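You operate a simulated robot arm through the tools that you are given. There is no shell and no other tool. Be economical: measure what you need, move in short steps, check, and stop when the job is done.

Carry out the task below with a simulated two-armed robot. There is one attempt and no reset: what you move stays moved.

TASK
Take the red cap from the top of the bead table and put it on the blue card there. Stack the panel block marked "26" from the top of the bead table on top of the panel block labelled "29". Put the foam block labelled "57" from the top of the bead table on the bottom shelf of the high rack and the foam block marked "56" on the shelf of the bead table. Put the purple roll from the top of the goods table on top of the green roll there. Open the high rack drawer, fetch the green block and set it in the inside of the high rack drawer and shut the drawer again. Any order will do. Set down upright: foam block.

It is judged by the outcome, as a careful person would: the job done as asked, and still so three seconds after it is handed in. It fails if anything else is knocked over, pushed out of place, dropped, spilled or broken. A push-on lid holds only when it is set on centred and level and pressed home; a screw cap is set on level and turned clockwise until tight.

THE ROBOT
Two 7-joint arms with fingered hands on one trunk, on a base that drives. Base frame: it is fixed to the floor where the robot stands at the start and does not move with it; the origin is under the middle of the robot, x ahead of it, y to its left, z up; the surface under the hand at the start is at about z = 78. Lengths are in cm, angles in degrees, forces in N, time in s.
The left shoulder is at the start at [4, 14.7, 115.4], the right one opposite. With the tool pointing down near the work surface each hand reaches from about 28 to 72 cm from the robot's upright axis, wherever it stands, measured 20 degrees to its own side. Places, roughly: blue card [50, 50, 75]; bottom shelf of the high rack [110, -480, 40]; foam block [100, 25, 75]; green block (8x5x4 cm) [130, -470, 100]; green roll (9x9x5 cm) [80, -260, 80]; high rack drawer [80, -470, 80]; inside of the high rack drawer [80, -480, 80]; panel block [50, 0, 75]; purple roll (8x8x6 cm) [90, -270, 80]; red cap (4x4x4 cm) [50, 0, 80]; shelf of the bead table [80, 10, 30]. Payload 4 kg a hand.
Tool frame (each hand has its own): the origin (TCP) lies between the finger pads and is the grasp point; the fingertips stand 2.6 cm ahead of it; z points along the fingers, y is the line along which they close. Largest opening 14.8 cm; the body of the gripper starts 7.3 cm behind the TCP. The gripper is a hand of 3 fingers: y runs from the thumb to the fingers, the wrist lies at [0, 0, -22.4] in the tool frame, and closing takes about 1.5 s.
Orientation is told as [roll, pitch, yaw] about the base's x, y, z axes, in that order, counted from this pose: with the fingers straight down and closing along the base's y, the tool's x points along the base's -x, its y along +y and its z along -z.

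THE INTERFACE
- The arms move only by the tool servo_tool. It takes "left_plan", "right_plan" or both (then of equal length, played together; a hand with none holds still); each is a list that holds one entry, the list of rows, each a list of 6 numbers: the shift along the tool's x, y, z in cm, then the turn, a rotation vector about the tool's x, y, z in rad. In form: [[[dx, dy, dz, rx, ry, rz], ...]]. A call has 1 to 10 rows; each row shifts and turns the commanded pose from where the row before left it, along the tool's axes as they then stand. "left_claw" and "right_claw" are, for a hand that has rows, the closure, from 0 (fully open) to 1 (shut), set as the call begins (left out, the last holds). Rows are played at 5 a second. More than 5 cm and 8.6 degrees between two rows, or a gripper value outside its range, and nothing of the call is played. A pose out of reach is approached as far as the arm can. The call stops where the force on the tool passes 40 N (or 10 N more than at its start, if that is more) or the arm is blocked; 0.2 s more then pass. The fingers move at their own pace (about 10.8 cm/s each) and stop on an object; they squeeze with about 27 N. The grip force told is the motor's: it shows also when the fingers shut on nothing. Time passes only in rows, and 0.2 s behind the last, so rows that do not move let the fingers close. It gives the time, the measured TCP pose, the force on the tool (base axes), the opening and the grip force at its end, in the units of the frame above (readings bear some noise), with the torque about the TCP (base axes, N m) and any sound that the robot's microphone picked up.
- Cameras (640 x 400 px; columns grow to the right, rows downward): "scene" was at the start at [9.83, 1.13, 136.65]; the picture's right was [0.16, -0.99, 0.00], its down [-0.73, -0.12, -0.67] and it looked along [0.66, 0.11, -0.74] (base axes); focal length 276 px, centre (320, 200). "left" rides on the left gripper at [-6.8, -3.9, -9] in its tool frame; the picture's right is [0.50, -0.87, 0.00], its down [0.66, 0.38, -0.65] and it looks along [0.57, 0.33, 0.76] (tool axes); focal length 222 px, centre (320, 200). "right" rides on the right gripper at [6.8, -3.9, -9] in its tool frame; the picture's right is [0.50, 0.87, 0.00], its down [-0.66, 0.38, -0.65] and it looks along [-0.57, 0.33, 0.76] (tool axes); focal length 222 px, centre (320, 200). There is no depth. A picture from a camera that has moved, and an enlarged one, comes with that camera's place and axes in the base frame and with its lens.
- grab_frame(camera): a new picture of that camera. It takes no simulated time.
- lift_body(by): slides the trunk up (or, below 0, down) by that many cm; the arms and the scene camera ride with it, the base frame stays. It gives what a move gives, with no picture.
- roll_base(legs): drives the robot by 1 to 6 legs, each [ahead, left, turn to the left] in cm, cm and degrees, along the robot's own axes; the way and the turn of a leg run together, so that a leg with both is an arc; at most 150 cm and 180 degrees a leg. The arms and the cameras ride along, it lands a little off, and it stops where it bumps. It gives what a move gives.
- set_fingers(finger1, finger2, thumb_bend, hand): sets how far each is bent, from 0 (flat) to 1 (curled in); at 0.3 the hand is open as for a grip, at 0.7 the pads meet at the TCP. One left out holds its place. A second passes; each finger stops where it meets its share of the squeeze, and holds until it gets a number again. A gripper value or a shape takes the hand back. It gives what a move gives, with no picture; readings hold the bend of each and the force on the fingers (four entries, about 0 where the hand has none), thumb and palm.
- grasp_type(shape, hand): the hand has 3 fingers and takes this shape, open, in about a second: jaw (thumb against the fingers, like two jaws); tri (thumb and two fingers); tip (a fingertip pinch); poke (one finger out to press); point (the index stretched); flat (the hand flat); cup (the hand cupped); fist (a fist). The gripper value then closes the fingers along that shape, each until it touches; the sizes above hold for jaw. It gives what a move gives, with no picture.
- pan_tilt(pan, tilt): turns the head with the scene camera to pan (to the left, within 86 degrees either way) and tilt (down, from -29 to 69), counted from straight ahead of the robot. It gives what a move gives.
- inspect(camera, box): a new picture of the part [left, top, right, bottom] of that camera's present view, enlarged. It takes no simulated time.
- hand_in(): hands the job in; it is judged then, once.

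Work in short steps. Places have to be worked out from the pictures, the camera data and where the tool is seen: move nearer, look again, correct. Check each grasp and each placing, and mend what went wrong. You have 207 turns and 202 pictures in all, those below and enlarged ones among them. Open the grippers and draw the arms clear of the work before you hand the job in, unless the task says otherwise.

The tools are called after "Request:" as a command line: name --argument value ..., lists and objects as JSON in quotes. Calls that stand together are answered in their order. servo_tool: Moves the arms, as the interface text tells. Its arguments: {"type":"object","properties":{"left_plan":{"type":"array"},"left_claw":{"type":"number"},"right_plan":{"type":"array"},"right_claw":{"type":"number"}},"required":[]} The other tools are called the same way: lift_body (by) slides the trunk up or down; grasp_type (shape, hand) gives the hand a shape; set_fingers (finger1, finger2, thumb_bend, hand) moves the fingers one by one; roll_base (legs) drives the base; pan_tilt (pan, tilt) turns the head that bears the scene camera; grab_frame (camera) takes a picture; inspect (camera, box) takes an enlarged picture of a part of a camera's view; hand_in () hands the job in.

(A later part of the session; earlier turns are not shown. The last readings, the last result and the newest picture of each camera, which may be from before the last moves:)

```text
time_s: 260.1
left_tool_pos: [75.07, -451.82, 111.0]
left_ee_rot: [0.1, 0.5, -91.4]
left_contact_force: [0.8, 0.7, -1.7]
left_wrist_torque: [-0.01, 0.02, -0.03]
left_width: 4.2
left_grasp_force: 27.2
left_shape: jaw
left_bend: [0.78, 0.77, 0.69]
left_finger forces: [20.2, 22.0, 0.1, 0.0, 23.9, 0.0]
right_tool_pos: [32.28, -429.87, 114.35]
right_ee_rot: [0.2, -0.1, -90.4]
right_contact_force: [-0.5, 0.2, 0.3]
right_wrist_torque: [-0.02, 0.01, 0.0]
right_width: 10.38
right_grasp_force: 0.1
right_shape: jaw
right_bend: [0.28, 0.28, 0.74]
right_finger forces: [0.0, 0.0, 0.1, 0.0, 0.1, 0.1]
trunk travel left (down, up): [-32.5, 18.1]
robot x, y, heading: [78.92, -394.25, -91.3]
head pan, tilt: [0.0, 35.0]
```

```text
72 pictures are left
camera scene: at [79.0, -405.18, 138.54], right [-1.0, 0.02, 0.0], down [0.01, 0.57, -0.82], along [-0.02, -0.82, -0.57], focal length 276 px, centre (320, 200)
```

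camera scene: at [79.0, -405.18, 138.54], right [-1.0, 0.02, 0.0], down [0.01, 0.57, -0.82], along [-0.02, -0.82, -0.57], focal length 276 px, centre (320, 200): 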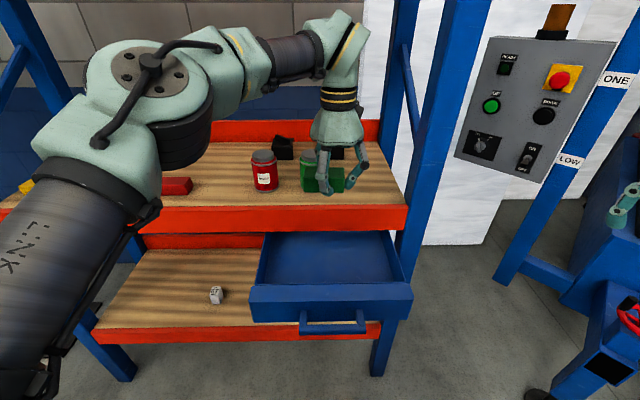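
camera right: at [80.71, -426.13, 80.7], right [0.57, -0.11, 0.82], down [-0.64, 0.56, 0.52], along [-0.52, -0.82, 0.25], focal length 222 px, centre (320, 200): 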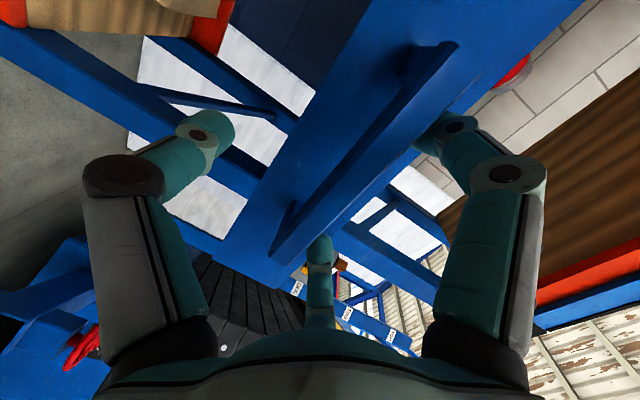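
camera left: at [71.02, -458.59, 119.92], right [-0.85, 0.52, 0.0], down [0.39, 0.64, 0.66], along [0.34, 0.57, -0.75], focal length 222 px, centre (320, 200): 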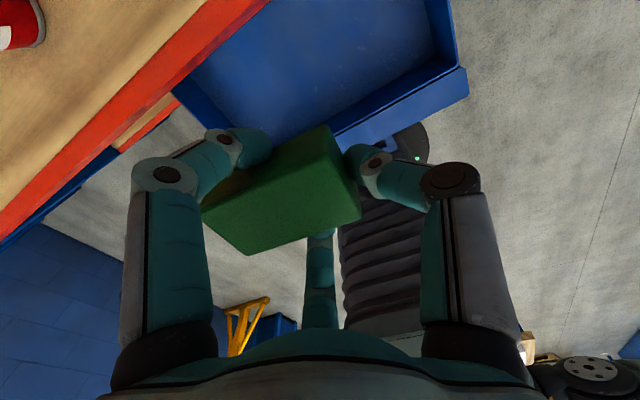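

Shifting 1.7 cm deeper and lowering toward the drawer floor.

Request:
servo_tool --left_plan '[[[-1.7, 0, 4, 0, 0, 0], [0, 0, 4, 0, 0, 0], [0, 0, 4, 0, 0, 0], [0, 0, 4, 0, 0, 0], [0, 0, 4, 0, 0, 0], [0, 0, 0, 0, 0, 0]]]'

Request:
grab_frame --camera "left"

Request:
inspect --camera "scene" --box '[230, 160, 430, 340]'

```text
time_s: 261.5
left_tool_pos: [75.02, -453.28, 91.22]
left_ee_rot: [0.1, 0.5, -91.2]
left_contact_force: [0.0, 1.1, -1.8]
left_wrist_torque: [0.01, -0.01, -0.03]
left_width: 4.18
left_grasp_force: 26.7
left_shape: jaw
left_bend: [0.78, 0.77, 0.69]
left_finger forces: [20.2, 21.9, 0.0, 0.0, 23.5, 0.0]
right_tool_pos: [32.34, -429.85, 114.26]
right_ee_rot: [0.2, -0.1, -90.2]
right_contact_force: [-0.9, -0.4, 0.3]
right_wrist_torque: [-0.02, 0.0, 0.0]
right_width: 10.35
right_grasp_force: 0.1
right_shape: jaw
right_bend: [0.28, 0.28, 0.74]
right_finger forces: [0.0, 0.0, 0.0, 0.0, 0.1, 0.0]
trunk travel left (down, up): [-32.5, 18.1]
robot x, y, heading: [79.09, -394.36, -91.3]
head pan, tilt: [0.0, 35.0]
```

```text
71 pictures are left
camera left: at [70.95, -460.1, 100.16], right [-0.85, 0.52, 0.0], down [0.39, 0.64, 0.66], along [0.34, 0.57, -0.75], focal length 222 px, centre (320, 200)
```

left: 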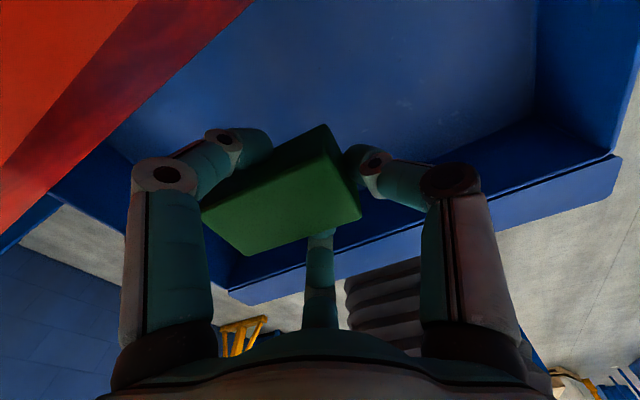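

```text
2.22 times, centred on (330, 250) of scene
camera zoom: at [78.98, -405.25, 138.53], right [-1.0, 0.02, 0.0], down [0.01, 0.57, -0.82], along [-0.02, -0.82, -0.57], focal length 613 px, centre (298, 89)
```

zoom: 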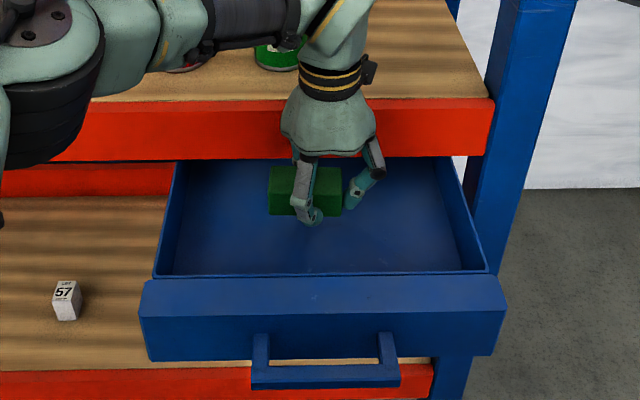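

Well positioned. Lowering to the drawer floor.

Request:
servo_tool --left_plan '[[[0, 0, 1.2, 0, 0, 0], [0, 0, 1.2, 0, 0, 0], [0, 0, 1.2, 0, 0, 0], [0, 0, 0.8, 0, 0, 0], [0, 0, 0, 0, 0, 0]]]'

Request:
servo_tool --left_plan '[[[0, 0, 0.3, 0, 0, 0], [0, 0, 0.3, 0, 0, 0], [0, 0, 0.3, 0, 0, 0], [0, 0, 0, 0, 0, 0]]]'

Request:
servo_tool --left_plan '[[[0, 0, 0.3, 0, 0, 0], [0, 0, 0.3, 0, 0, 0], [0, 0, 0.3, 0, 0, 0], [0, 0, 0, 0, 0, 0]]]'

```text
time_s: 262.7
left_tool_pos: [75.07, -453.34, 86.54]
left_ee_rot: [0.2, 0.4, -91.3]
left_contact_force: [0.3, -0.5, -1.9]
left_wrist_torque: [0.0, 0.01, 0.03]
left_width: 4.17
left_grasp_force: 26.6
left_shape: jaw
left_bend: [0.78, 0.77, 0.69]
left_finger forces: [20.2, 21.9, 0.0, 0.1, 23.4, 0.0]
right_tool_pos: [32.3, -429.98, 114.28]
right_ee_rot: [0.2, -0.1, -90.3]
right_contact_force: [-0.4, 0.2, 0.1]
right_wrist_torque: [0.0, 0.0, -0.03]
right_width: 10.35
right_grasp_force: 0.1
right_shape: jaw
right_bend: [0.28, 0.28, 0.74]
right_finger forces: [0.0, 0.0, 0.1, 0.1, 0.1, 0.0]
trunk travel left (down, up): [-32.5, 18.1]
robot x, y, heading: [78.94, -394.62, -91.1]
head pan, tilt: [0.0, 35.0]
```

```text
time_s: 263.7
left_tool_pos: [75.21, -453.37, 85.57]
left_ee_rot: [0.1, 0.5, -91.2]
left_contact_force: [-0.2, -0.4, -0.8]
left_wrist_torque: [0.03, 0.06, 0.01]
left_width: 4.17
left_grasp_force: 26.4
left_shape: jaw
left_bend: [0.78, 0.77, 0.69]
left_finger forces: [20.3, 22.0, 0.0, 0.1, 23.5, 0.0]
right_tool_pos: [32.31, -429.85, 114.35]
right_ee_rot: [0.2, -0.1, -90.3]
right_contact_force: [-0.2, -0.1, 0.4]
right_wrist_torque: [-0.04, 0.01, 0.0]
right_width: 10.39
right_grasp_force: 0.0
right_shape: jaw
right_bend: [0.28, 0.28, 0.74]
right_finger forces: [0.1, 0.1, 0.1, 0.0, 0.0, 0.0]
trunk travel left (down, up): [-32.5, 18.1]
robot x, y, heading: [79.3, -394.4, -91.0]
head pan, tilt: [0.0, 35.0]
```

```text
time_s: 264.7
left_tool_pos: [75.13, -453.31, 84.7]
left_ee_rot: [0.0, 0.5, -91.3]
left_contact_force: [-0.7, 0.6, -1.5]
left_wrist_torque: [0.0, 0.02, -0.03]
left_width: 4.15
left_grasp_force: 26.6
left_shape: jaw
left_bend: [0.78, 0.77, 0.69]
left_finger forces: [20.2, 21.9, 0.0, 0.1, 23.5, 0.1]
right_tool_pos: [32.23, -429.91, 114.38]
right_ee_rot: [0.1, -0.1, -90.3]
right_contact_force: [-0.2, 0.2, 0.8]
right_wrist_torque: [-0.02, -0.02, -0.03]
right_width: 10.36
right_grasp_force: 0.0
right_shape: jaw
right_bend: [0.28, 0.28, 0.74]
right_finger forces: [0.1, 0.0, 0.1, 0.0, 0.0, 0.0]
trunk travel left (down, up): [-32.5, 18.1]
robot x, y, heading: [79.07, -394.4, -91.2]
head pan, tilt: [0.0, 35.0]
```

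Request:
servo_tool --left_plan '[[[0, 0, 0.3, 0, 0, 0], [0, 0, 0.3, 0, 0, 0], [0, 0, 0.2, 0, 0, 0], [0, 0, 0, 0, 0, 0]]]'

Request:
servo_tool --left_plan '[[[0, 0, 0.2, 0, 0, 0], [0, 0, 0.2, 0, 0, 0], [0, 0, 0.2, 0, 0, 0], [0, 0, 0, 0, 0, 0]]]'

Request:
grab_frame --camera "left"

```text
time_s: 265.7
left_tool_pos: [75.11, -453.37, 84.3]
left_ee_rot: [0.2, 0.4, -91.3]
left_contact_force: [-0.1, -0.8, 8.9]
left_wrist_torque: [-0.14, -0.11, 0.0]
left_width: 4.17
left_grasp_force: 26.8
left_shape: jaw
left_bend: [0.78, 0.77, 0.69]
left_finger forces: [24.8, 22.4, 0.0, 0.0, 24.2, 0.1]
right_tool_pos: [32.36, -429.84, 114.27]
right_ee_rot: [0.2, -0.1, -90.3]
right_contact_force: [0.5, 0.4, 0.6]
right_wrist_torque: [0.01, 0.02, 0.02]
right_width: 10.33
right_grasp_force: 0.1
right_shape: jaw
right_bend: [0.28, 0.28, 0.74]
right_finger forces: [0.0, 0.0, 0.0, 0.1, 0.0, 0.0]
trunk travel left (down, up): [-32.5, 18.1]
robot x, y, heading: [79.3, -394.17, -90.9]
head pan, tilt: [0.0, 35.0]
```

```text
time_s: 266.7
left_tool_pos: [75.1, -453.69, 84.07]
left_ee_rot: [-0.1, -0.1, -91.1]
left_contact_force: [1.0, 0.1, 19.8]
left_wrist_torque: [-0.13, -0.15, -0.01]
left_width: 4.22
left_grasp_force: 27.0
left_shape: jaw
left_bend: [0.78, 0.77, 0.69]
left_finger forces: [29.2, 26.3, 0.1, 0.0, 27.3, 0.1]
right_tool_pos: [32.27, -429.88, 114.36]
right_ee_rot: [0.2, -0.1, -90.3]
right_contact_force: [-0.7, 0.2, 0.7]
right_wrist_torque: [0.02, 0.0, 0.05]
right_width: 10.38
right_grasp_force: 0.1
right_shape: jaw
right_bend: [0.28, 0.28, 0.74]
right_finger forces: [0.0, 0.0, 0.1, 0.0, 0.0, 0.0]
trunk travel left (down, up): [-32.5, 18.1]
robot x, y, heading: [78.91, -394.3, -91.0]
head pan, tilt: [0.0, 35.0]
stopped in row 4 (left hand): the force on the tool passed its limit at 40 N (the readings are from after the stop); the commanded pose is now the measured one
```

```text
69 pictures are left
camera left: at [71.04, -460.34, 93.11], right [-0.86, 0.52, 0.0], down [0.39, 0.65, 0.65], along [0.34, 0.56, -0.76], focal length 222 px, centre (320, 200)
```

left: 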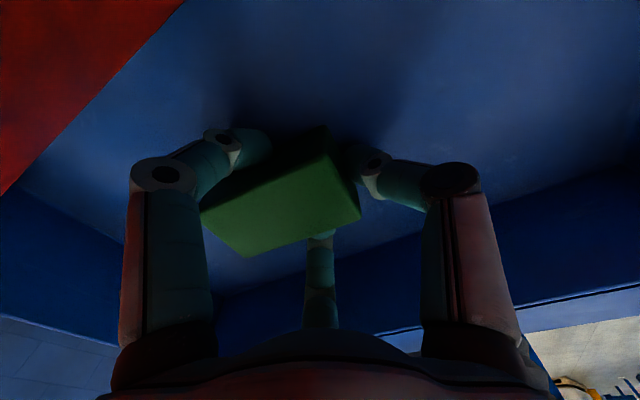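

Block rests on the drawer floor. Easing up 0.3, opening, and rising.

Request:
servo_tool --left_plan '[[[0, 0, -0.3, 0, 0, 0], [0, 0, 0, 0, 0, 0], [0, 0, 0, 0, 0, 0], [0, 0, 0, 0, 0, 0], [0, 0, 0, 0, 0, 0], [0, 0, -2, 0, 0, 0], [0, 0, -4, 0, 0, 0], [0, 0, -4.5, 0, 0, 0], [0, 0, -4.5, 0, 0, 0], [0, 0, -4.5, 0, 0, 0]]]' --left_claw 0.45

Request:
inspect --camera "scene" --box '[230, 160, 430, 340]'

```text
time_s: 268.9
left_tool_pos: [75.24, -452.94, 103.66]
left_ee_rot: [0.1, 0.1, -91.3]
left_contact_force: [-0.1, 0.4, -0.5]
left_wrist_torque: [-0.01, 0.03, -0.01]
left_width: 8.07
left_grasp_force: 0.0
left_shape: jaw
left_bend: [0.34, 0.34, 0.7]
left_finger forces: [0.0, 0.0, 0.1, 0.0, 0.0, 0.0]
right_tool_pos: [32.3, -429.83, 114.35]
right_ee_rot: [0.2, -0.1, -90.3]
right_contact_force: [0.7, 0.5, -0.5]
right_wrist_torque: [0.0, -0.02, -0.01]
right_width: 10.38
right_grasp_force: 0.1
right_shape: jaw
right_bend: [0.28, 0.28, 0.74]
right_finger forces: [0.0, 0.0, 0.0, 0.0, 0.0, 0.0]
trunk travel left (down, up): [-32.5, 18.1]
robot x, y, heading: [79.24, -394.56, -91.1]
head pan, tilt: [0.0, 35.0]
```

```text
2.22 times, centred on (330, 250) of scene
camera zoom: at [78.97, -405.17, 138.54], right [-1.0, 0.02, 0.0], down [0.01, 0.57, -0.82], along [-0.02, -0.82, -0.57], focal length 613 px, centre (298, 89)
```

zoom: 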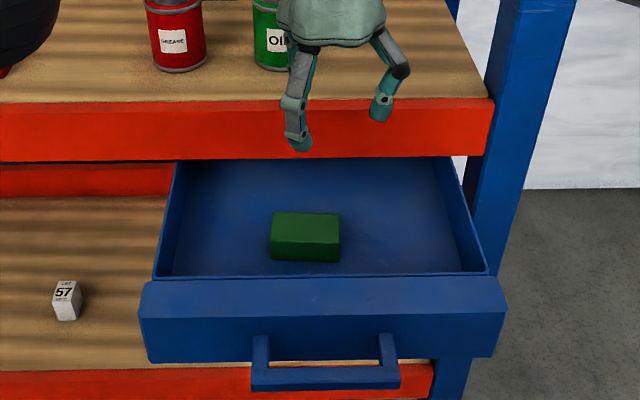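

Green block lies in the drawer. Now I'll back off, retract the left arm, and bring the closed right hand in front of the handle to push the drawer shut.

Request:
roll_base --legs '[[-28, 0, 0], [0, 24, 1]]'

Request:
servo_tool --left_plan '[[[2.6, 2, 0, 0, 0, 0], [2.6, 2, 0, 0, 0, 0], [2.6, 2, 0, 0, 0, 0], [2.6, 2, 0, 0, 0, 0], [2.6, 2, 0, 0, 0, 0], [2.6, 2, 0, 0, 0, 0], [2.6, 2, 0, 0, 0, 0], [0, 2, 0, 0, 0, 0]]]' --right_plan '[[[0, 2.5, 4, 0, 0, 0], [0, 2.5, 4, 0, 0, 0], [0, 2.5, 4, 0, 0, 0], [0, 2.5, 4, 0, 0, 0], [0, 2.5, 4, 0, 0, 0], [0, 2.5, 4, 0, 0, 0], [0, 2.5, 4, 0, 0, 0], [0, 2.5, 4, 0, 0, 0]]]' --right_claw 1

Request:
pan_tilt --pan -25 --tilt 35

Request:
grab_frame --camera "scene"

```text
time_s: 272.2
left_tool_pos: [100.31, -425.64, 103.67]
left_ee_rot: [0.0, 0.2, -90.5]
left_contact_force: [-0.5, 0.6, -0.2]
left_wrist_torque: [0.02, -0.01, -0.01]
left_width: 8.09
left_grasp_force: 0.0
left_shape: jaw
left_bend: [0.34, 0.34, 0.7]
left_finger forces: [0.0, 0.0, 0.0, 0.0, 0.1, 0.1]
right_tool_pos: [56.94, -402.89, 114.23]
right_ee_rot: [0.2, 0.0, -89.7]
right_contact_force: [-0.4, -0.1, -0.2]
right_wrist_torque: [0.03, -0.02, 0.0]
right_width: 10.37
right_grasp_force: 0.0
right_shape: jaw
right_bend: [0.28, 0.28, 0.74]
right_finger forces: [0.0, 0.1, 0.0, 0.1, 0.0, 0.0]
trunk travel left (down, up): [-32.5, 18.1]
robot x, y, heading: [103.53, -366.96, -90.2]
head pan, tilt: [0.0, 35.0]
```

```text
time_s: 274.0
left_tool_pos: [116.57, -407.76, 103.68]
left_ee_rot: [0.0, 0.1, -90.6]
left_contact_force: [0.2, -0.5, 0.7]
left_wrist_torque: [0.0, -0.03, -0.01]
left_width: 8.08
left_grasp_force: 0.1
left_shape: jaw
left_bend: [0.34, 0.34, 0.7]
left_finger forces: [0.1, 0.0, 0.1, 0.1, 0.1, 0.0]
right_tool_pos: [77.61, -402.78, 82.15]
right_ee_rot: [0.2, -0.1, -89.8]
right_contact_force: [1.0, -0.1, 0.2]
right_wrist_torque: [0.0, 0.03, 0.0]
right_width: 0.01
right_grasp_force: 27.1
right_shape: jaw
right_bend: [0.7, 0.7, 0.7]
right_finger forces: [0.0, 0.1, 0.0, 0.0, 0.0, 0.0]
trunk travel left (down, up): [-32.5, 18.1]
robot x, y, heading: [103.76, -366.97, -90.2]
head pan, tilt: [0.0, 35.0]
```

```text
time_s: 274.9
left_tool_pos: [116.43, -407.67, 103.79]
left_ee_rot: [0.0, 0.1, -90.6]
left_contact_force: [-0.2, -0.4, -0.3]
left_wrist_torque: [0.03, -0.01, -0.01]
left_width: 8.1
left_grasp_force: 0.1
left_shape: jaw
left_bend: [0.34, 0.34, 0.7]
left_finger forces: [0.1, 0.0, 0.0, 0.0, 0.1, 0.0]
right_tool_pos: [77.51, -402.73, 82.15]
right_ee_rot: [0.2, 0.0, -89.6]
right_contact_force: [0.6, 0.8, -0.1]
right_wrist_torque: [-0.02, -0.03, 0.0]
right_width: 0.0
right_grasp_force: 26.7
right_shape: jaw
right_bend: [0.7, 0.7, 0.7]
right_finger forces: [0.0, 0.0, 0.1, 0.1, 0.1, 0.0]
trunk travel left (down, up): [-32.5, 18.1]
robot x, y, heading: [103.65, -366.93, -90.6]
head pan, tilt: [-25.0, 35.0]
```

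```text
67 pictures are left
camera scene: at [99.86, -376.94, 138.53], right [-0.9, 0.43, 0.0], down [0.25, 0.52, -0.82], along [-0.35, -0.74, -0.57], focal length 276 px, centre (320, 200)
```

scene: 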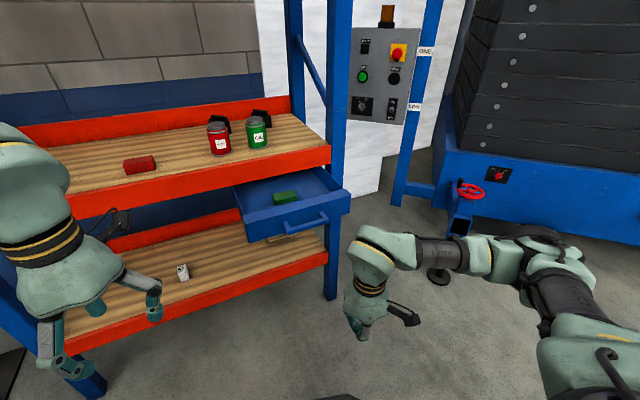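

Shifting 2 cm to line up with the bar centre, then driving forward 27 to near contact.

Request:
servo_tool --right_plan '[[[0, -2, 0.5, 0, 0, 0], [0, 0, 0, 0, 0, 0]]]'

Request:
roll_base --legs '[[29, 0, 0]]'

Request:
grab_frame --camera "scene"

```text
time_s: 275.5
left_tool_pos: [116.55, -407.78, 103.77]
left_ee_rot: [-0.1, 0.1, -90.5]
left_contact_force: [0.2, -0.2, 0.6]
left_wrist_torque: [0.04, 0.0, 0.02]
left_width: 8.11
left_grasp_force: 0.0
left_shape: jaw
left_bend: [0.34, 0.34, 0.7]
left_finger forces: [0.0, 0.0, 0.1, 0.0, 0.1, 0.0]
right_tool_pos: [75.49, -402.94, 81.73]
right_ee_rot: [0.2, -0.1, -89.6]
right_contact_force: [-0.1, 0.0, 0.1]
right_wrist_torque: [-0.02, 0.0, 0.0]
right_width: 0.01
right_grasp_force: 26.9
right_shape: jaw
right_bend: [0.7, 0.7, 0.7]
right_finger forces: [0.0, 0.0, 0.0, 0.0, 0.0, 0.0]
trunk travel left (down, up): [-32.5, 18.1]
robot x, y, heading: [103.54, -366.85, -90.3]
head pan, tilt: [-25.0, 35.0]
```

```text
time_s: 277.4
left_tool_pos: [116.36, -435.98, 103.69]
left_ee_rot: [0.0, 0.1, -90.4]
left_contact_force: [-0.1, 0.2, 0.0]
left_wrist_torque: [0.01, 0.0, 0.0]
left_width: 8.11
left_grasp_force: 0.0
left_shape: jaw
left_bend: [0.34, 0.34, 0.7]
left_finger forces: [0.0, 0.1, 0.0, 0.0, 0.0, 0.0]
right_tool_pos: [75.4, -431.38, 81.82]
right_ee_rot: [0.1, -0.1, -89.5]
right_contact_force: [0.1, -0.6, -0.3]
right_wrist_torque: [0.01, 0.05, 0.01]
right_width: 0.0
right_grasp_force: 27.6
right_shape: jaw
right_bend: [0.7, 0.7, 0.7]
right_finger forces: [0.0, 0.0, 0.0, 0.1, 0.0, 0.0]
trunk travel left (down, up): [-32.5, 18.1]
robot x, y, heading: [103.47, -395.32, -90.1]
head pan, tilt: [-25.0, 35.0]
```

```text
66 pictures are left
camera scene: at [99.72, -405.2, 138.53], right [-0.9, 0.43, 0.0], down [0.24, 0.52, -0.82], along [-0.35, -0.74, -0.57], focal length 276 px, centre (320, 200)
```

scene: 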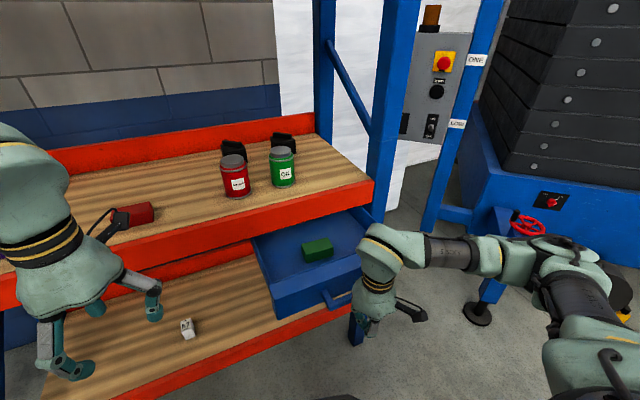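

Pushing the drawer by driving forward 18 cm.

Request:
roll_base --legs '[[18, 0, 0]]'

Request:
grab_frame --camera "scene"

```text
time_s: 278.9
left_tool_pos: [116.59, -453.57, 103.97]
left_ee_rot: [-0.1, 0.2, -90.1]
left_contact_force: [-0.5, 0.2, -1.3]
left_wrist_torque: [-0.04, 0.0, 0.03]
left_width: 8.09
left_grasp_force: 0.0
left_shape: jaw
left_bend: [0.34, 0.34, 0.7]
left_finger forces: [0.0, 0.1, 0.0, 0.1, 0.1, 0.0]
right_tool_pos: [75.51, -448.93, 81.76]
right_ee_rot: [0.2, -0.1, -89.1]
right_contact_force: [0.1, -0.9, 0.8]
right_wrist_torque: [0.01, 0.01, 0.0]
right_width: 0.0
right_grasp_force: 27.2
right_shape: jaw
right_bend: [0.7, 0.7, 0.7]
right_finger forces: [0.0, 0.0, 0.1, 0.1, 0.0, 0.0]
trunk travel left (down, up): [-32.5, 18.1]
robot x, y, heading: [103.48, -412.62, -89.8]
head pan, tilt: [-25.0, 35.0]
```

```text
65 pictures are left
camera scene: at [99.72, -422.78, 138.54], right [-0.91, 0.42, 0.0], down [0.24, 0.52, -0.82], along [-0.35, -0.74, -0.57], focal length 276 px, centre (320, 200)
```

scene: 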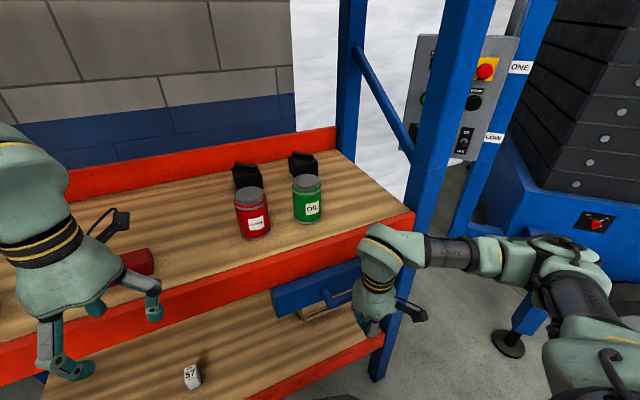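

Drawer nearly shut. Finishing the push with the arm in small force-monitored steps.

Request:
servo_tool --right_plan '[[[-0.8, 0, 0, 0, 0, 0], [-0.8, 0, 0, 0, 0, 0], [-0.8, 0, 0, 0, 0, 0], [-0.8, 0, 0, 0, 0, 0], [-0.8, 0, 0, 0, 0, 0], [-0.6, 0, 0, 0, 0, 0], [-0.6, 0, 0, 0, 0, 0], [0, 0, 0, 0, 0, 0]]]'

Request:
inspect --camera "scene" --box '[220, 200, 460, 360]'

```text
time_s: 280.4
left_tool_pos: [116.4, -453.3, 103.93]
left_ee_rot: [-0.1, 0.0, -90.3]
left_contact_force: [-0.4, 0.9, 0.1]
left_wrist_torque: [-0.02, -0.03, 0.0]
left_width: 8.1
left_grasp_force: 0.1
left_shape: jaw
left_bend: [0.34, 0.34, 0.7]
left_finger forces: [0.1, 0.0, 0.0, 0.0, 0.0, 0.1]
right_tool_pos: [75.64, -452.36, 81.6]
right_ee_rot: [0.3, 1.5, -89.0]
right_contact_force: [-4.6, 26.2, 12.1]
right_wrist_torque: [-1.26, -0.29, 0.23]
right_width: 0.01
right_grasp_force: 26.7
right_shape: jaw
right_bend: [0.7, 0.7, 0.7]
right_finger forces: [0.1, 27.2, 0.0, 0.1, 0.0, 0.0]
trunk travel left (down, up): [-32.5, 18.1]
robot x, y, heading: [103.39, -412.42, -90.3]
head pan, tilt: [-25.0, 35.0]
stopped in row 7 (right hand): the force on the tool passed its limit at 46 N (the readings are from after the stop); the commanded pose is now the measured one
```

```text
2.50 times, centred on (340, 280) of scene
camera zoom: at [99.72, -422.49, 138.56], right [-0.91, 0.43, 0.0], down [0.24, 0.52, -0.82], along [-0.35, -0.74, -0.57], focal length 689 px, centre (270, 0)
```

zoom: 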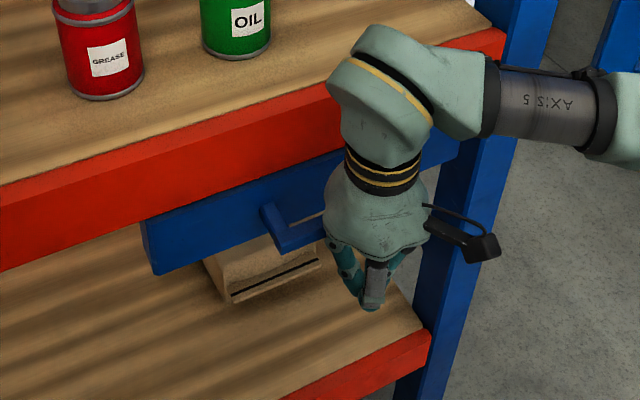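

Stopped at 46 N. Withdrawing the hand a little to see whether the drawer is flush.

Request:
servo_tool --right_plan '[[[3, 0, 0, 0, 0, 0], [3, 0, 0, 0, 0, 0], [3, -4, 0, 0, 0, 0], [3, -4, 0, 0, 0, 0], [0, -4, 0, 0, 0, 0]]]'

Request:
inspect --camera "scene" --box '[220, 200, 460, 360]'

```text
time_s: 281.6
left_tool_pos: [116.49, -453.54, 103.84]
left_ee_rot: [0.0, 0.1, -90.1]
left_contact_force: [-0.3, -0.4, -0.3]
left_wrist_torque: [-0.01, 0.01, 0.02]
left_width: 8.1
left_grasp_force: 0.1
left_shape: jaw
left_bend: [0.34, 0.34, 0.7]
left_finger forces: [0.1, 0.0, 0.1, 0.1, 0.0, 0.0]
right_tool_pos: [63.56, -440.93, 81.65]
right_ee_rot: [0.3, 1.1, -89.0]
right_contact_force: [-0.5, -1.2, 0.5]
right_wrist_torque: [0.0, 0.02, -0.01]
right_width: 0.0
right_grasp_force: 27.0
right_shape: jaw
right_bend: [0.7, 0.7, 0.7]
right_finger forces: [0.0, 0.0, 0.0, 0.0, 0.0, 0.0]
trunk travel left (down, up): [-32.5, 18.1]
robot x, y, heading: [103.07, -412.71, -89.8]
head pan, tilt: [-25.0, 35.0]
```

```text
2.50 times, centred on (340, 280) of scene
camera zoom: at [99.7, -422.8, 138.53], right [-0.91, 0.42, 0.0], down [0.24, 0.52, -0.82], along [-0.35, -0.74, -0.57], focal length 689 px, centre (270, 0)
```

zoom: 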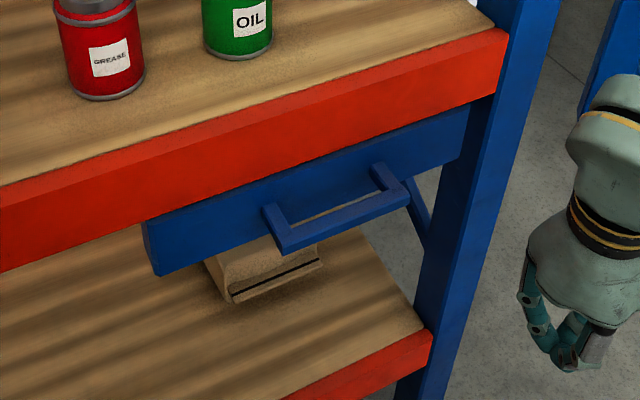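

Handle position matches its initial closed position (y≈-457.1), so the drawer is shut. Raising the right hand, backing off, and turning to face the goods table.

Request:
servo_tool --right_plan '[[[0, 0, -4, 0, 0, 0], [0, 0, -4, 0, 0, 0], [0, 0, -4, 0, 0, 0], [-2, 0, -4, 0, 0, 0], [-2, 0, -4, 0, 0, 0], [-2, 0, -4, 0, 0, 0]]]' --right_claw 0.4

Request:
roll_base --legs '[[-44, 0, 0], [0, 0, 179]]'

Request:
pan_tilt --pan 0 --tilt 30

Request:
grab_frame --camera "scene"

```text
time_s: 283.0
left_tool_pos: [116.64, -453.49, 103.87]
left_ee_rot: [-0.1, 0.1, -90.4]
left_contact_force: [-0.1, -0.8, -0.1]
left_wrist_torque: [0.03, 0.03, 0.03]
left_width: 8.08
left_grasp_force: 0.1
left_shape: jaw
left_bend: [0.34, 0.34, 0.7]
left_finger forces: [0.0, 0.0, 0.0, 0.1, 0.0, 0.1]
right_tool_pos: [63.7, -447.46, 105.8]
right_ee_rot: [0.2, 1.2, -89.3]
right_contact_force: [0.3, 0.1, -0.6]
right_wrist_torque: [0.01, 0.02, 0.03]
right_width: 8.87
right_grasp_force: 0.1
right_shape: jaw
right_bend: [0.32, 0.32, 0.7]
right_finger forces: [0.0, 0.0, 0.0, 0.0, 0.0, 0.0]
trunk travel left (down, up): [-32.5, 18.1]
robot x, y, heading: [103.39, -412.77, -90.1]
head pan, tilt: [-25.0, 35.0]
```

```text
time_s: 292.9
left_tool_pos: [90.68, -330.29, 103.78]
left_ee_rot: [0.0, 0.1, 89.5]
left_contact_force: [0.3, 0.1, 0.9]
left_wrist_torque: [-0.01, 0.0, -0.01]
left_width: 8.09
left_grasp_force: 0.0
left_shape: jaw
left_bend: [0.34, 0.34, 0.7]
left_finger forces: [0.2, 0.0, 0.0, 0.0, 0.1, 0.0]
right_tool_pos: [143.56, -336.36, 105.77]
right_ee_rot: [0.2, 1.1, 90.6]
right_contact_force: [-0.6, 0.4, 0.5]
right_wrist_torque: [0.02, 0.04, 0.03]
right_width: 8.87
right_grasp_force: 0.1
right_shape: jaw
right_bend: [0.32, 0.32, 0.7]
right_finger forces: [0.0, 0.0, 0.0, 0.0, 0.0, 0.0]
trunk travel left (down, up): [-32.5, 18.1]
robot x, y, heading: [103.91, -371.25, 89.7]
head pan, tilt: [-25.0, 35.0]
```

```text
time_s: 293.8
left_tool_pos: [90.74, -330.17, 103.84]
left_ee_rot: [0.0, 0.1, 89.4]
left_contact_force: [-0.3, 0.4, -0.6]
left_wrist_torque: [0.0, 0.0, 0.01]
left_width: 8.11
left_grasp_force: 0.0
left_shape: jaw
left_bend: [0.34, 0.34, 0.7]
left_finger forces: [0.1, 0.0, 0.1, 0.0, 0.0, 0.0]
right_tool_pos: [143.6, -336.39, 105.73]
right_ee_rot: [0.3, 1.1, 90.7]
right_contact_force: [0.2, -0.1, 0.0]
right_wrist_torque: [0.03, 0.0, -0.02]
right_width: 8.86
right_grasp_force: 0.0
right_shape: jaw
right_bend: [0.32, 0.32, 0.7]
right_finger forces: [0.0, 0.0, 0.1, 0.0, 0.0, 0.0]
trunk travel left (down, up): [-32.5, 18.1]
robot x, y, heading: [103.49, -371.58, 89.7]
head pan, tilt: [0.0, 30.0]
```

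```text
62 pictures are left
camera scene: at [103.63, -360.16, 139.31], right [1.0, -0.01, 0.0], down [0.0, -0.5, -0.87], along [0.01, 0.87, -0.5], focal length 276 px, centre (320, 200)
```

scene: 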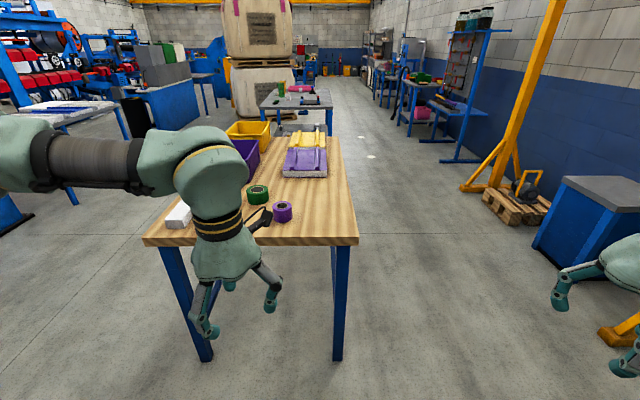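

Purple roll ≈ (90, -268.6), green roll ≈ (78, -254). Moving to (95.5, -316.5).

Request:
roll_base --legs '[[0, 8, 0], [55, 0, 0]]'

Request:
pan_tilt --pan 8 --tilt 45

Request:
grab_frame --camera "scene"

Request:
grab_frame --camera "left"

```text
time_s: 297.6
left_tool_pos: [82.39, -276.07, 103.73]
left_ee_rot: [0.1, 0.0, 90.1]
left_contact_force: [-0.2, -0.1, 0.1]
left_wrist_torque: [0.03, 0.01, -0.05]
left_width: 8.1
left_grasp_force: 0.0
left_shape: jaw
left_bend: [0.34, 0.34, 0.7]
left_finger forces: [0.0, 0.0, 0.0, 0.0, 0.1, 0.0]
right_tool_pos: [135.28, -281.57, 105.84]
right_ee_rot: [0.4, 1.1, 91.2]
right_contact_force: [0.6, 0.1, 0.7]
right_wrist_torque: [-0.03, 0.0, 0.01]
right_width: 8.9
right_grasp_force: 0.1
right_shape: jaw
right_bend: [0.32, 0.32, 0.7]
right_finger forces: [0.1, 0.0, 0.1, 0.0, 0.1, 0.0]
trunk travel left (down, up): [-32.5, 18.1]
robot x, y, heading: [95.82, -317.04, 90.2]
head pan, tilt: [0.0, 30.0]
```

```text
time_s: 298.4
left_tool_pos: [82.39, -275.84, 103.9]
left_ee_rot: [0.0, 0.1, 90.1]
left_contact_force: [0.7, 0.0, -0.4]
left_wrist_torque: [-0.02, -0.03, 0.04]
left_width: 8.08
left_grasp_force: 0.1
left_shape: jaw
left_bend: [0.34, 0.34, 0.7]
left_finger forces: [0.0, 0.0, 0.0, 0.0, 0.0, 0.0]
right_tool_pos: [135.42, -281.62, 105.63]
right_ee_rot: [0.3, 1.1, 91.2]
right_contact_force: [1.1, -0.2, 0.0]
right_wrist_torque: [-0.01, 0.0, 0.01]
right_width: 8.88
right_grasp_force: 0.1
right_shape: jaw
right_bend: [0.32, 0.32, 0.7]
right_finger forces: [0.0, 0.1, 0.0, 0.0, 0.0, 0.0]
trunk travel left (down, up): [-32.5, 18.1]
robot x, y, heading: [95.81, -316.84, 90.3]
head pan, tilt: [8.0, 45.0]
```

```text
61 pictures are left
camera scene: at [94.48, -306.67, 137.05], right [0.99, 0.14, 0.0], down [0.1, -0.7, -0.71], along [-0.1, 0.7, -0.71], focal length 276 px, centre (320, 200)
```

scene: 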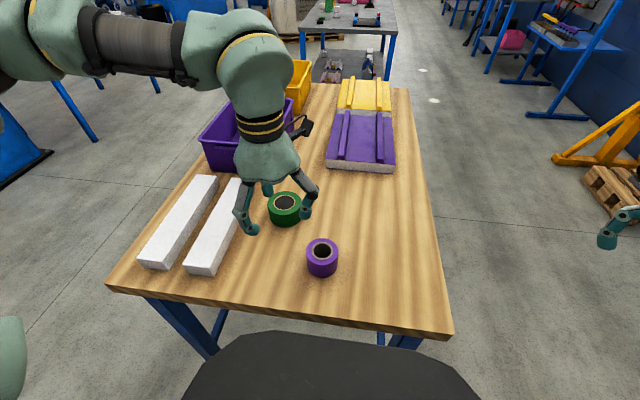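

```text
60 pictures are left
camera left: at [86.2, -269.14, 112.8], right [0.87, -0.5, 0.0], down [-0.38, -0.65, 0.65], along [-0.33, -0.57, -0.76], focal length 222 px, centre (320, 200)
```

left: 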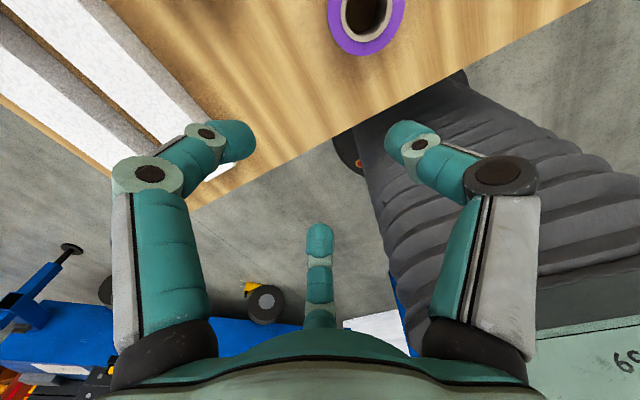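

Purple at ≈(90, -271), green at ≈(77.6, -256). Moving the opened left hand over the purple roll.

Request:
servo_tool --left_plan '[[[-2.5, -3.8, 0, 0, 0, 0], [-2.5, -3.8, 0, 0, 0, 0], [0, 0, 4, 0, 0, 0], [0, 0, 4, 0, 0, 0], [0, 0, 3, 0, 0, 0], [0, 0, 0, 0, 0, 0]]]' --left_claw 0.1

Request:
grab_frame --camera "left"

Request:
inspect --camera "scene" --box '[240, 150, 400, 300]'

```text
time_s: 299.8
left_tool_pos: [89.93, -270.74, 92.79]
left_ee_rot: [0.0, 0.1, 90.1]
left_contact_force: [-0.4, 0.4, -0.2]
left_wrist_torque: [0.0, 0.0, -0.01]
left_width: 13.3
left_grasp_force: 0.0
left_shape: jaw
left_bend: [0.25, 0.25, 0.34]
left_finger forces: [0.0, 0.0, 0.0, 0.0, 0.0, 0.1]
right_tool_pos: [135.29, -281.56, 105.69]
right_ee_rot: [0.3, 1.1, 91.2]
right_contact_force: [1.2, -0.2, 0.0]
right_wrist_torque: [0.03, 0.03, 0.0]
right_width: 8.89
right_grasp_force: 0.1
right_shape: jaw
right_bend: [0.32, 0.32, 0.7]
right_finger forces: [0.1, 0.1, 0.0, 0.0, 0.0, 0.0]
trunk travel left (down, up): [-32.5, 18.1]
robot x, y, heading: [95.42, -316.8, 90.3]
head pan, tilt: [8.0, 45.0]
```

```text
59 pictures are left
camera left: at [93.69, -264.04, 101.73], right [0.87, -0.5, 0.0], down [-0.38, -0.66, 0.65], along [-0.33, -0.57, -0.76], focal length 222 px, centre (320, 200)
```

left: 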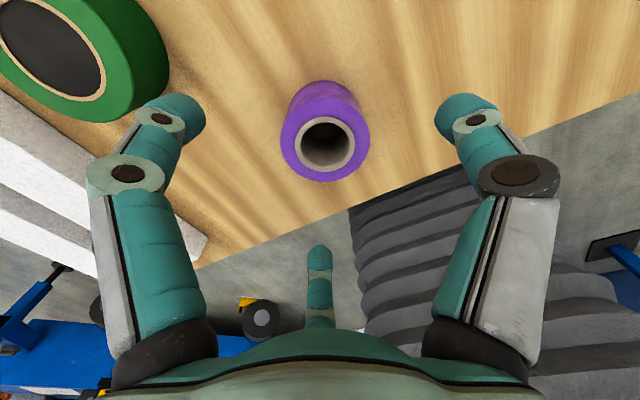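

```text
2.67 times, centred on (320, 225) of scene
camera zoom: at [94.44, -306.73, 137.05], right [0.99, 0.14, 0.0], down [0.1, -0.7, -0.71], along [-0.1, 0.7, -0.71], focal length 735 px, centre (320, 133)
```

zoom: 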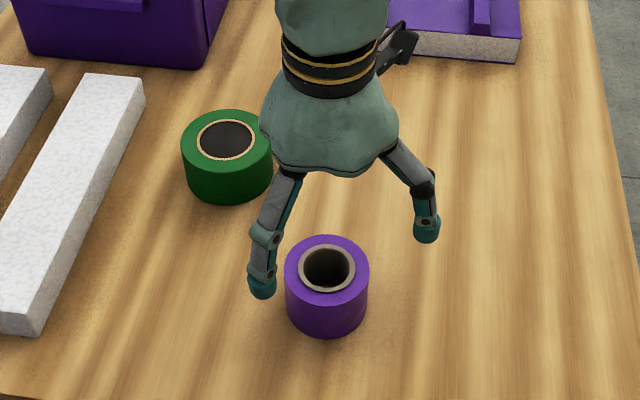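

Roll centre ≈ (89.8, -271.2). Descending to z≈81.2 and closing.

Request:
servo_tool --left_plan '[[[0.4, 0.1, 3, 0, 0, 0], [0, 0, 3, 0, 0, 0], [0, 0, 3, 0, 0, 0], [0, 0, 2.5, 0, 0, 0], [0, 0, 0, 0, 0, 0]]]'

Request:
servo_tool --left_plan '[[[0, 0, 0, 0, 0, 0], [0, 0, 0, 0, 0, 0], [0, 0, 0, 0, 0, 0], [0, 0, 0, 0, 0, 0], [0, 0, 0, 0, 0, 0], [0, 0, 0, 0, 0, 0]]]' --left_claw 1

Request:
grab_frame --camera "left"

```text
time_s: 300.8
left_tool_pos: [90.09, -270.88, 82.54]
left_ee_rot: [-0.7, -0.5, 90.2]
left_contact_force: [0.2, -1.9, 13.8]
left_wrist_torque: [0.1, 0.54, -0.04]
left_width: 13.3
left_grasp_force: 0.0
left_shape: jaw
left_bend: [0.24, 0.21, 0.33]
left_finger forces: [8.0, 5.1, 0.1, 0.0, 0.4, 0.0]
right_tool_pos: [135.34, -281.52, 105.85]
right_ee_rot: [0.4, 0.9, 91.2]
right_contact_force: [0.2, 0.2, 0.5]
right_wrist_torque: [0.01, 0.03, 0.02]
right_width: 8.88
right_grasp_force: 0.1
right_shape: jaw
right_bend: [0.32, 0.32, 0.7]
right_finger forces: [0.0, 0.0, 0.0, 0.0, 0.1, 0.0]
trunk travel left (down, up): [-32.5, 18.1]
robot x, y, heading: [95.72, -316.96, 90.3]
head pan, tilt: [8.0, 45.0]
stopped in row 5 (left hand): the force on the tool passed its limit at 55 N (the readings are from after the stop); the commanded pose is now the measured one
```

```text
time_s: 302.2
left_tool_pos: [90.2, -270.86, 82.49]
left_ee_rot: [-0.6, -0.9, 90.1]
left_contact_force: [0.2, -0.9, 36.5]
left_wrist_torque: [-1.28, 0.73, 0.11]
left_width: 5.77
left_grasp_force: 26.8
left_shape: jaw
left_bend: [0.79, 0.29, 0.72]
left_finger forces: [21.2, 55.9, 0.1, 0.0, 26.0, 0.0]
right_tool_pos: [135.33, -281.79, 105.79]
right_ee_rot: [0.4, 0.9, 91.2]
right_contact_force: [-0.7, -0.8, 0.4]
right_wrist_torque: [0.0, -0.01, 0.02]
right_width: 8.87
right_grasp_force: 0.0
right_shape: jaw
right_bend: [0.32, 0.32, 0.7]
right_finger forces: [0.0, 0.0, 0.1, 0.0, 0.1, 0.1]
trunk travel left (down, up): [-32.5, 18.1]
robot x, y, heading: [95.75, -316.61, 90.4]
head pan, tilt: [8.0, 45.0]
```

```text
57 pictures are left
camera left: at [93.93, -264.27, 91.67], right [0.87, -0.5, 0.0], down [-0.38, -0.67, 0.64], along [-0.32, -0.56, -0.77], focal length 222 px, centre (320, 200)
```

left: 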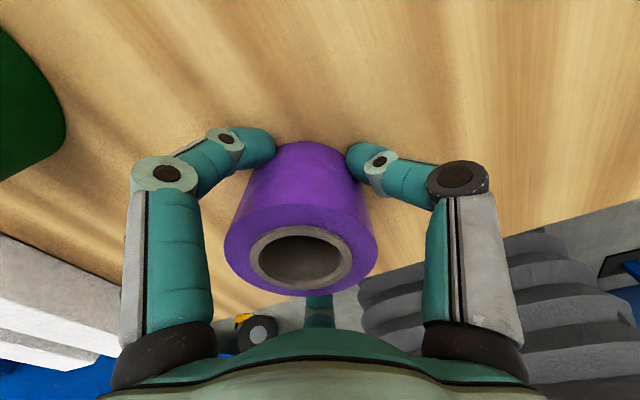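

A fingertip is jammed on the table. Opening slightly, rising 1 cm, and closing again.

Request:
servo_tool --left_plan '[[[0, 0, 0, 0, 0, 0], [0, 0, 0, 0, 0, 0], [0, 0, 0, 0, 0, 0], [0, 0, -0.6, 0, 0, 0], [0, 0, -0.4, 0, 0, 0], [0, 0, 0, 0, 0, 0]]]' --left_claw 0.2

Request:
servo_tool --left_plan '[[[0, 0, 0, 0, 0, 0], [0, 0, 0, 0, 0, 0], [0, 0, 0, 0, 0, 0], [0, 0, 0, 0, 0, 0], [0, 0, 0, 0, 0, 0], [0, 0, 0, 0, 0, 0]]]' --left_claw 1

Request:
grab_frame --camera "left"

```text
time_s: 303.6
left_tool_pos: [90.04, -270.83, 83.22]
left_ee_rot: [-0.5, -0.4, 90.2]
left_contact_force: [0.1, 0.3, 0.2]
left_wrist_torque: [0.02, 0.01, 0.01]
left_width: 11.81
left_grasp_force: 0.0
left_shape: jaw
left_bend: [0.25, 0.26, 0.47]
left_finger forces: [0.1, 0.0, 0.0, 0.1, 0.1, 0.0]
right_tool_pos: [135.29, -281.48, 105.83]
right_ee_rot: [0.3, 1.1, 91.3]
right_contact_force: [-0.6, 0.8, 0.6]
right_wrist_torque: [0.0, 0.0, -0.04]
right_width: 8.88
right_grasp_force: 0.0
right_shape: jaw
right_bend: [0.32, 0.32, 0.7]
right_finger forces: [0.1, 0.0, 0.0, 0.0, 0.0, 0.0]
trunk travel left (down, up): [-32.5, 18.1]
robot x, y, heading: [95.72, -316.55, 90.6]
head pan, tilt: [8.0, 45.0]
```

```text
time_s: 305.0
left_tool_pos: [90.15, -270.85, 83.28]
left_ee_rot: [-0.5, -0.5, 90.2]
left_contact_force: [-0.6, -0.9, 0.7]
left_wrist_torque: [0.01, -0.03, -0.01]
left_width: 5.66
left_grasp_force: 27.1
left_shape: jaw
left_bend: [0.39, 0.34, 0.7]
left_finger forces: [23.5, 24.5, 0.0, 0.1, 24.5, 0.0]
right_tool_pos: [135.37, -281.42, 105.66]
right_ee_rot: [0.3, 1.1, 91.2]
right_contact_force: [-0.2, -0.7, -0.1]
right_wrist_torque: [-0.02, 0.01, 0.0]
right_width: 8.88
right_grasp_force: 0.0
right_shape: jaw
right_bend: [0.32, 0.32, 0.7]
right_finger forces: [0.0, 0.0, 0.0, 0.1, 0.0, 0.1]
trunk travel left (down, up): [-32.5, 18.1]
robot x, y, heading: [95.7, -316.66, 90.1]
head pan, tilt: [8.0, 45.0]
```

```text
56 pictures are left
camera left: at [93.86, -264.13, 92.37], right [0.87, -0.5, 0.0], down [-0.38, -0.66, 0.64], along [-0.32, -0.56, -0.76], focal length 222 px, centre (320, 200)
```

left: 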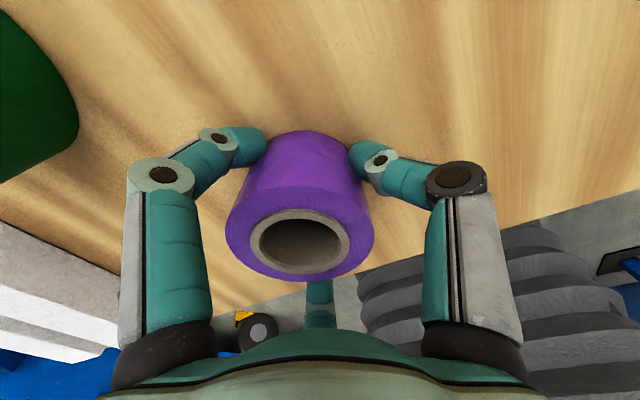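

Even three-finger grip. Lifting 16 cm and moving toward the green roll.

Request:
servo_tool --left_plan '[[[0, 0, -3, 0, 0, 0], [0, 0, -4, 0, 0, 0], [0, 0, -4.5, 0, 0, 0], [0, 0, -4.5, 0, 0, 0], [-3.96, 2.69, 0, 0, 0, 0], [-3.96, 2.69, 0, 0, 0, 0], [-3.96, 2.69, 0, 0, 0, 0], [-3.96, 2.69, 0, 0, 0, 0], [0, 0, 0, 0, 0, 0]]]'

Request:
grab_frame --camera "left"

Request:
inspect --camera "scene" --box '[200, 100, 380, 260]'

```text
time_s: 307.0
left_tool_pos: [79.3, -254.85, 99.22]
left_ee_rot: [-0.6, -0.5, 90.1]
left_contact_force: [0.0, -0.2, -1.6]
left_wrist_torque: [0.0, -0.03, 0.0]
left_width: 5.6
left_grasp_force: 27.3
left_shape: jaw
left_bend: [0.39, 0.34, 0.7]
left_finger forces: [21.9, 24.9, 0.0, 0.1, 24.2, 0.0]
right_tool_pos: [135.27, -281.56, 105.74]
right_ee_rot: [0.4, 1.1, 91.1]
right_contact_force: [1.2, -0.5, -0.3]
right_wrist_torque: [0.01, -0.02, -0.02]
right_width: 8.89
right_grasp_force: 0.1
right_shape: jaw
right_bend: [0.32, 0.32, 0.7]
right_finger forces: [0.1, 0.0, 0.0, 0.0, 0.0, 0.0]
trunk travel left (down, up): [-32.5, 18.1]
robot x, y, heading: [95.44, -316.74, 90.2]
head pan, tilt: [8.0, 45.0]
```

```text
55 pictures are left
camera left: at [83.01, -248.19, 108.32], right [0.87, -0.5, 0.0], down [-0.38, -0.66, 0.65], along [-0.32, -0.56, -0.76], focal length 222 px, centre (320, 200)
```

left: 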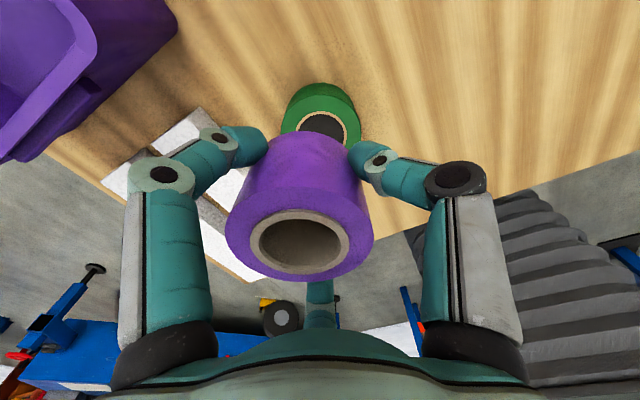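

```text
2.50 times, centred on (290, 180) of scene
camera zoom: at [94.47, -306.74, 137.05], right [0.99, 0.14, 0.0], down [0.1, -0.7, -0.71], along [-0.1, 0.7, -0.71], focal length 689 px, centre (395, 250)
```

zoom: 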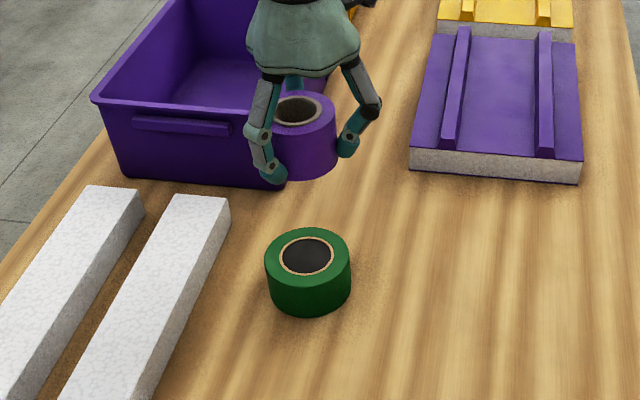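

Two-view fit: goods table z≈79.7; green centre ≈ (78.3, -257), held purple centre ≈ (78.2, -255.2). Shifting 1.8 cm toward me and lowering to just above.

Request:
servo_tool --left_plan '[[[1.8, -0.1, 0, 0, 0, 0], [0, 0, 3, 0, 0, 0], [0, 0, 3, 0, 0, 0], [0, 0, 2.4, 0, 0, 0], [0, 0, 0, 0, 0, 0]]]'

Request:
grab_frame --camera "left"

Request:
inspect --camera "scene" --box '[230, 120, 350, 240]'

```text
time_s: 308.2
left_tool_pos: [79.57, -256.78, 90.76]
left_ee_rot: [-0.5, -0.5, 90.2]
left_contact_force: [-0.4, 0.4, -1.7]
left_wrist_torque: [0.02, 0.0, -0.01]
left_width: 5.58
left_grasp_force: 26.8
left_shape: jaw
left_bend: [0.39, 0.34, 0.7]
left_finger forces: [21.1, 25.3, 0.1, 0.1, 24.1, 0.0]
right_tool_pos: [135.27, -281.44, 105.64]
right_ee_rot: [0.3, 1.2, 91.2]
right_contact_force: [0.4, -0.7, 0.2]
right_wrist_torque: [-0.01, 0.01, 0.02]
right_width: 8.88
right_grasp_force: 0.0
right_shape: jaw
right_bend: [0.32, 0.32, 0.7]
right_finger forces: [0.0, 0.1, 0.0, 0.1, 0.0, 0.0]
trunk travel left (down, up): [-32.5, 18.1]
robot x, y, heading: [95.52, -316.42, 90.3]
head pan, tilt: [8.0, 45.0]
```

```text
53 pictures are left
camera left: at [83.32, -250.02, 99.78], right [0.87, -0.5, 0.0], down [-0.38, -0.66, 0.64], along [-0.32, -0.56, -0.76], focal length 222 px, centre (320, 200)
```

left: 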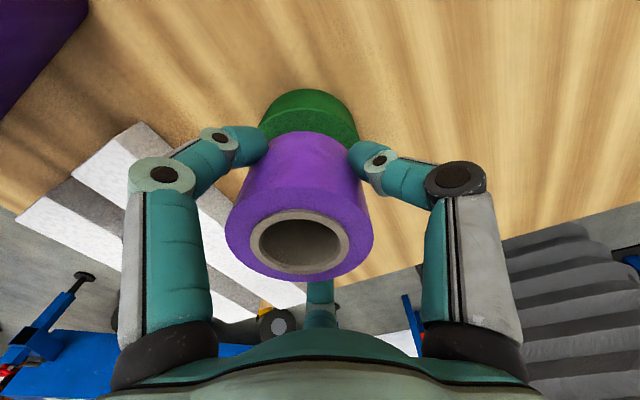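

```text
3.33 times, centred on (290, 180) of scene
camera zoom: at [94.48, -306.66, 137.05], right [0.99, 0.14, 0.0], down [0.1, -0.7, -0.71], along [-0.1, 0.7, -0.71], focal length 919 px, centre (420, 267)
```

zoom: 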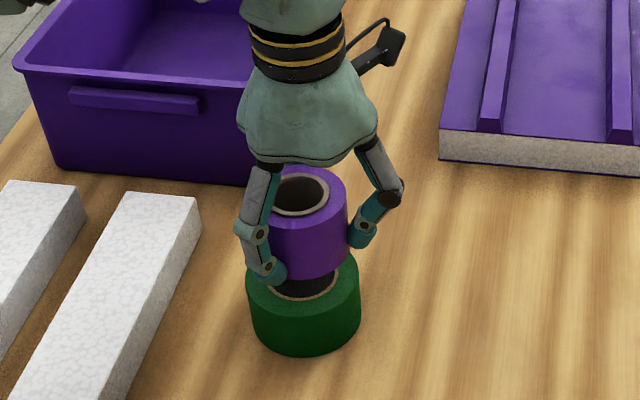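

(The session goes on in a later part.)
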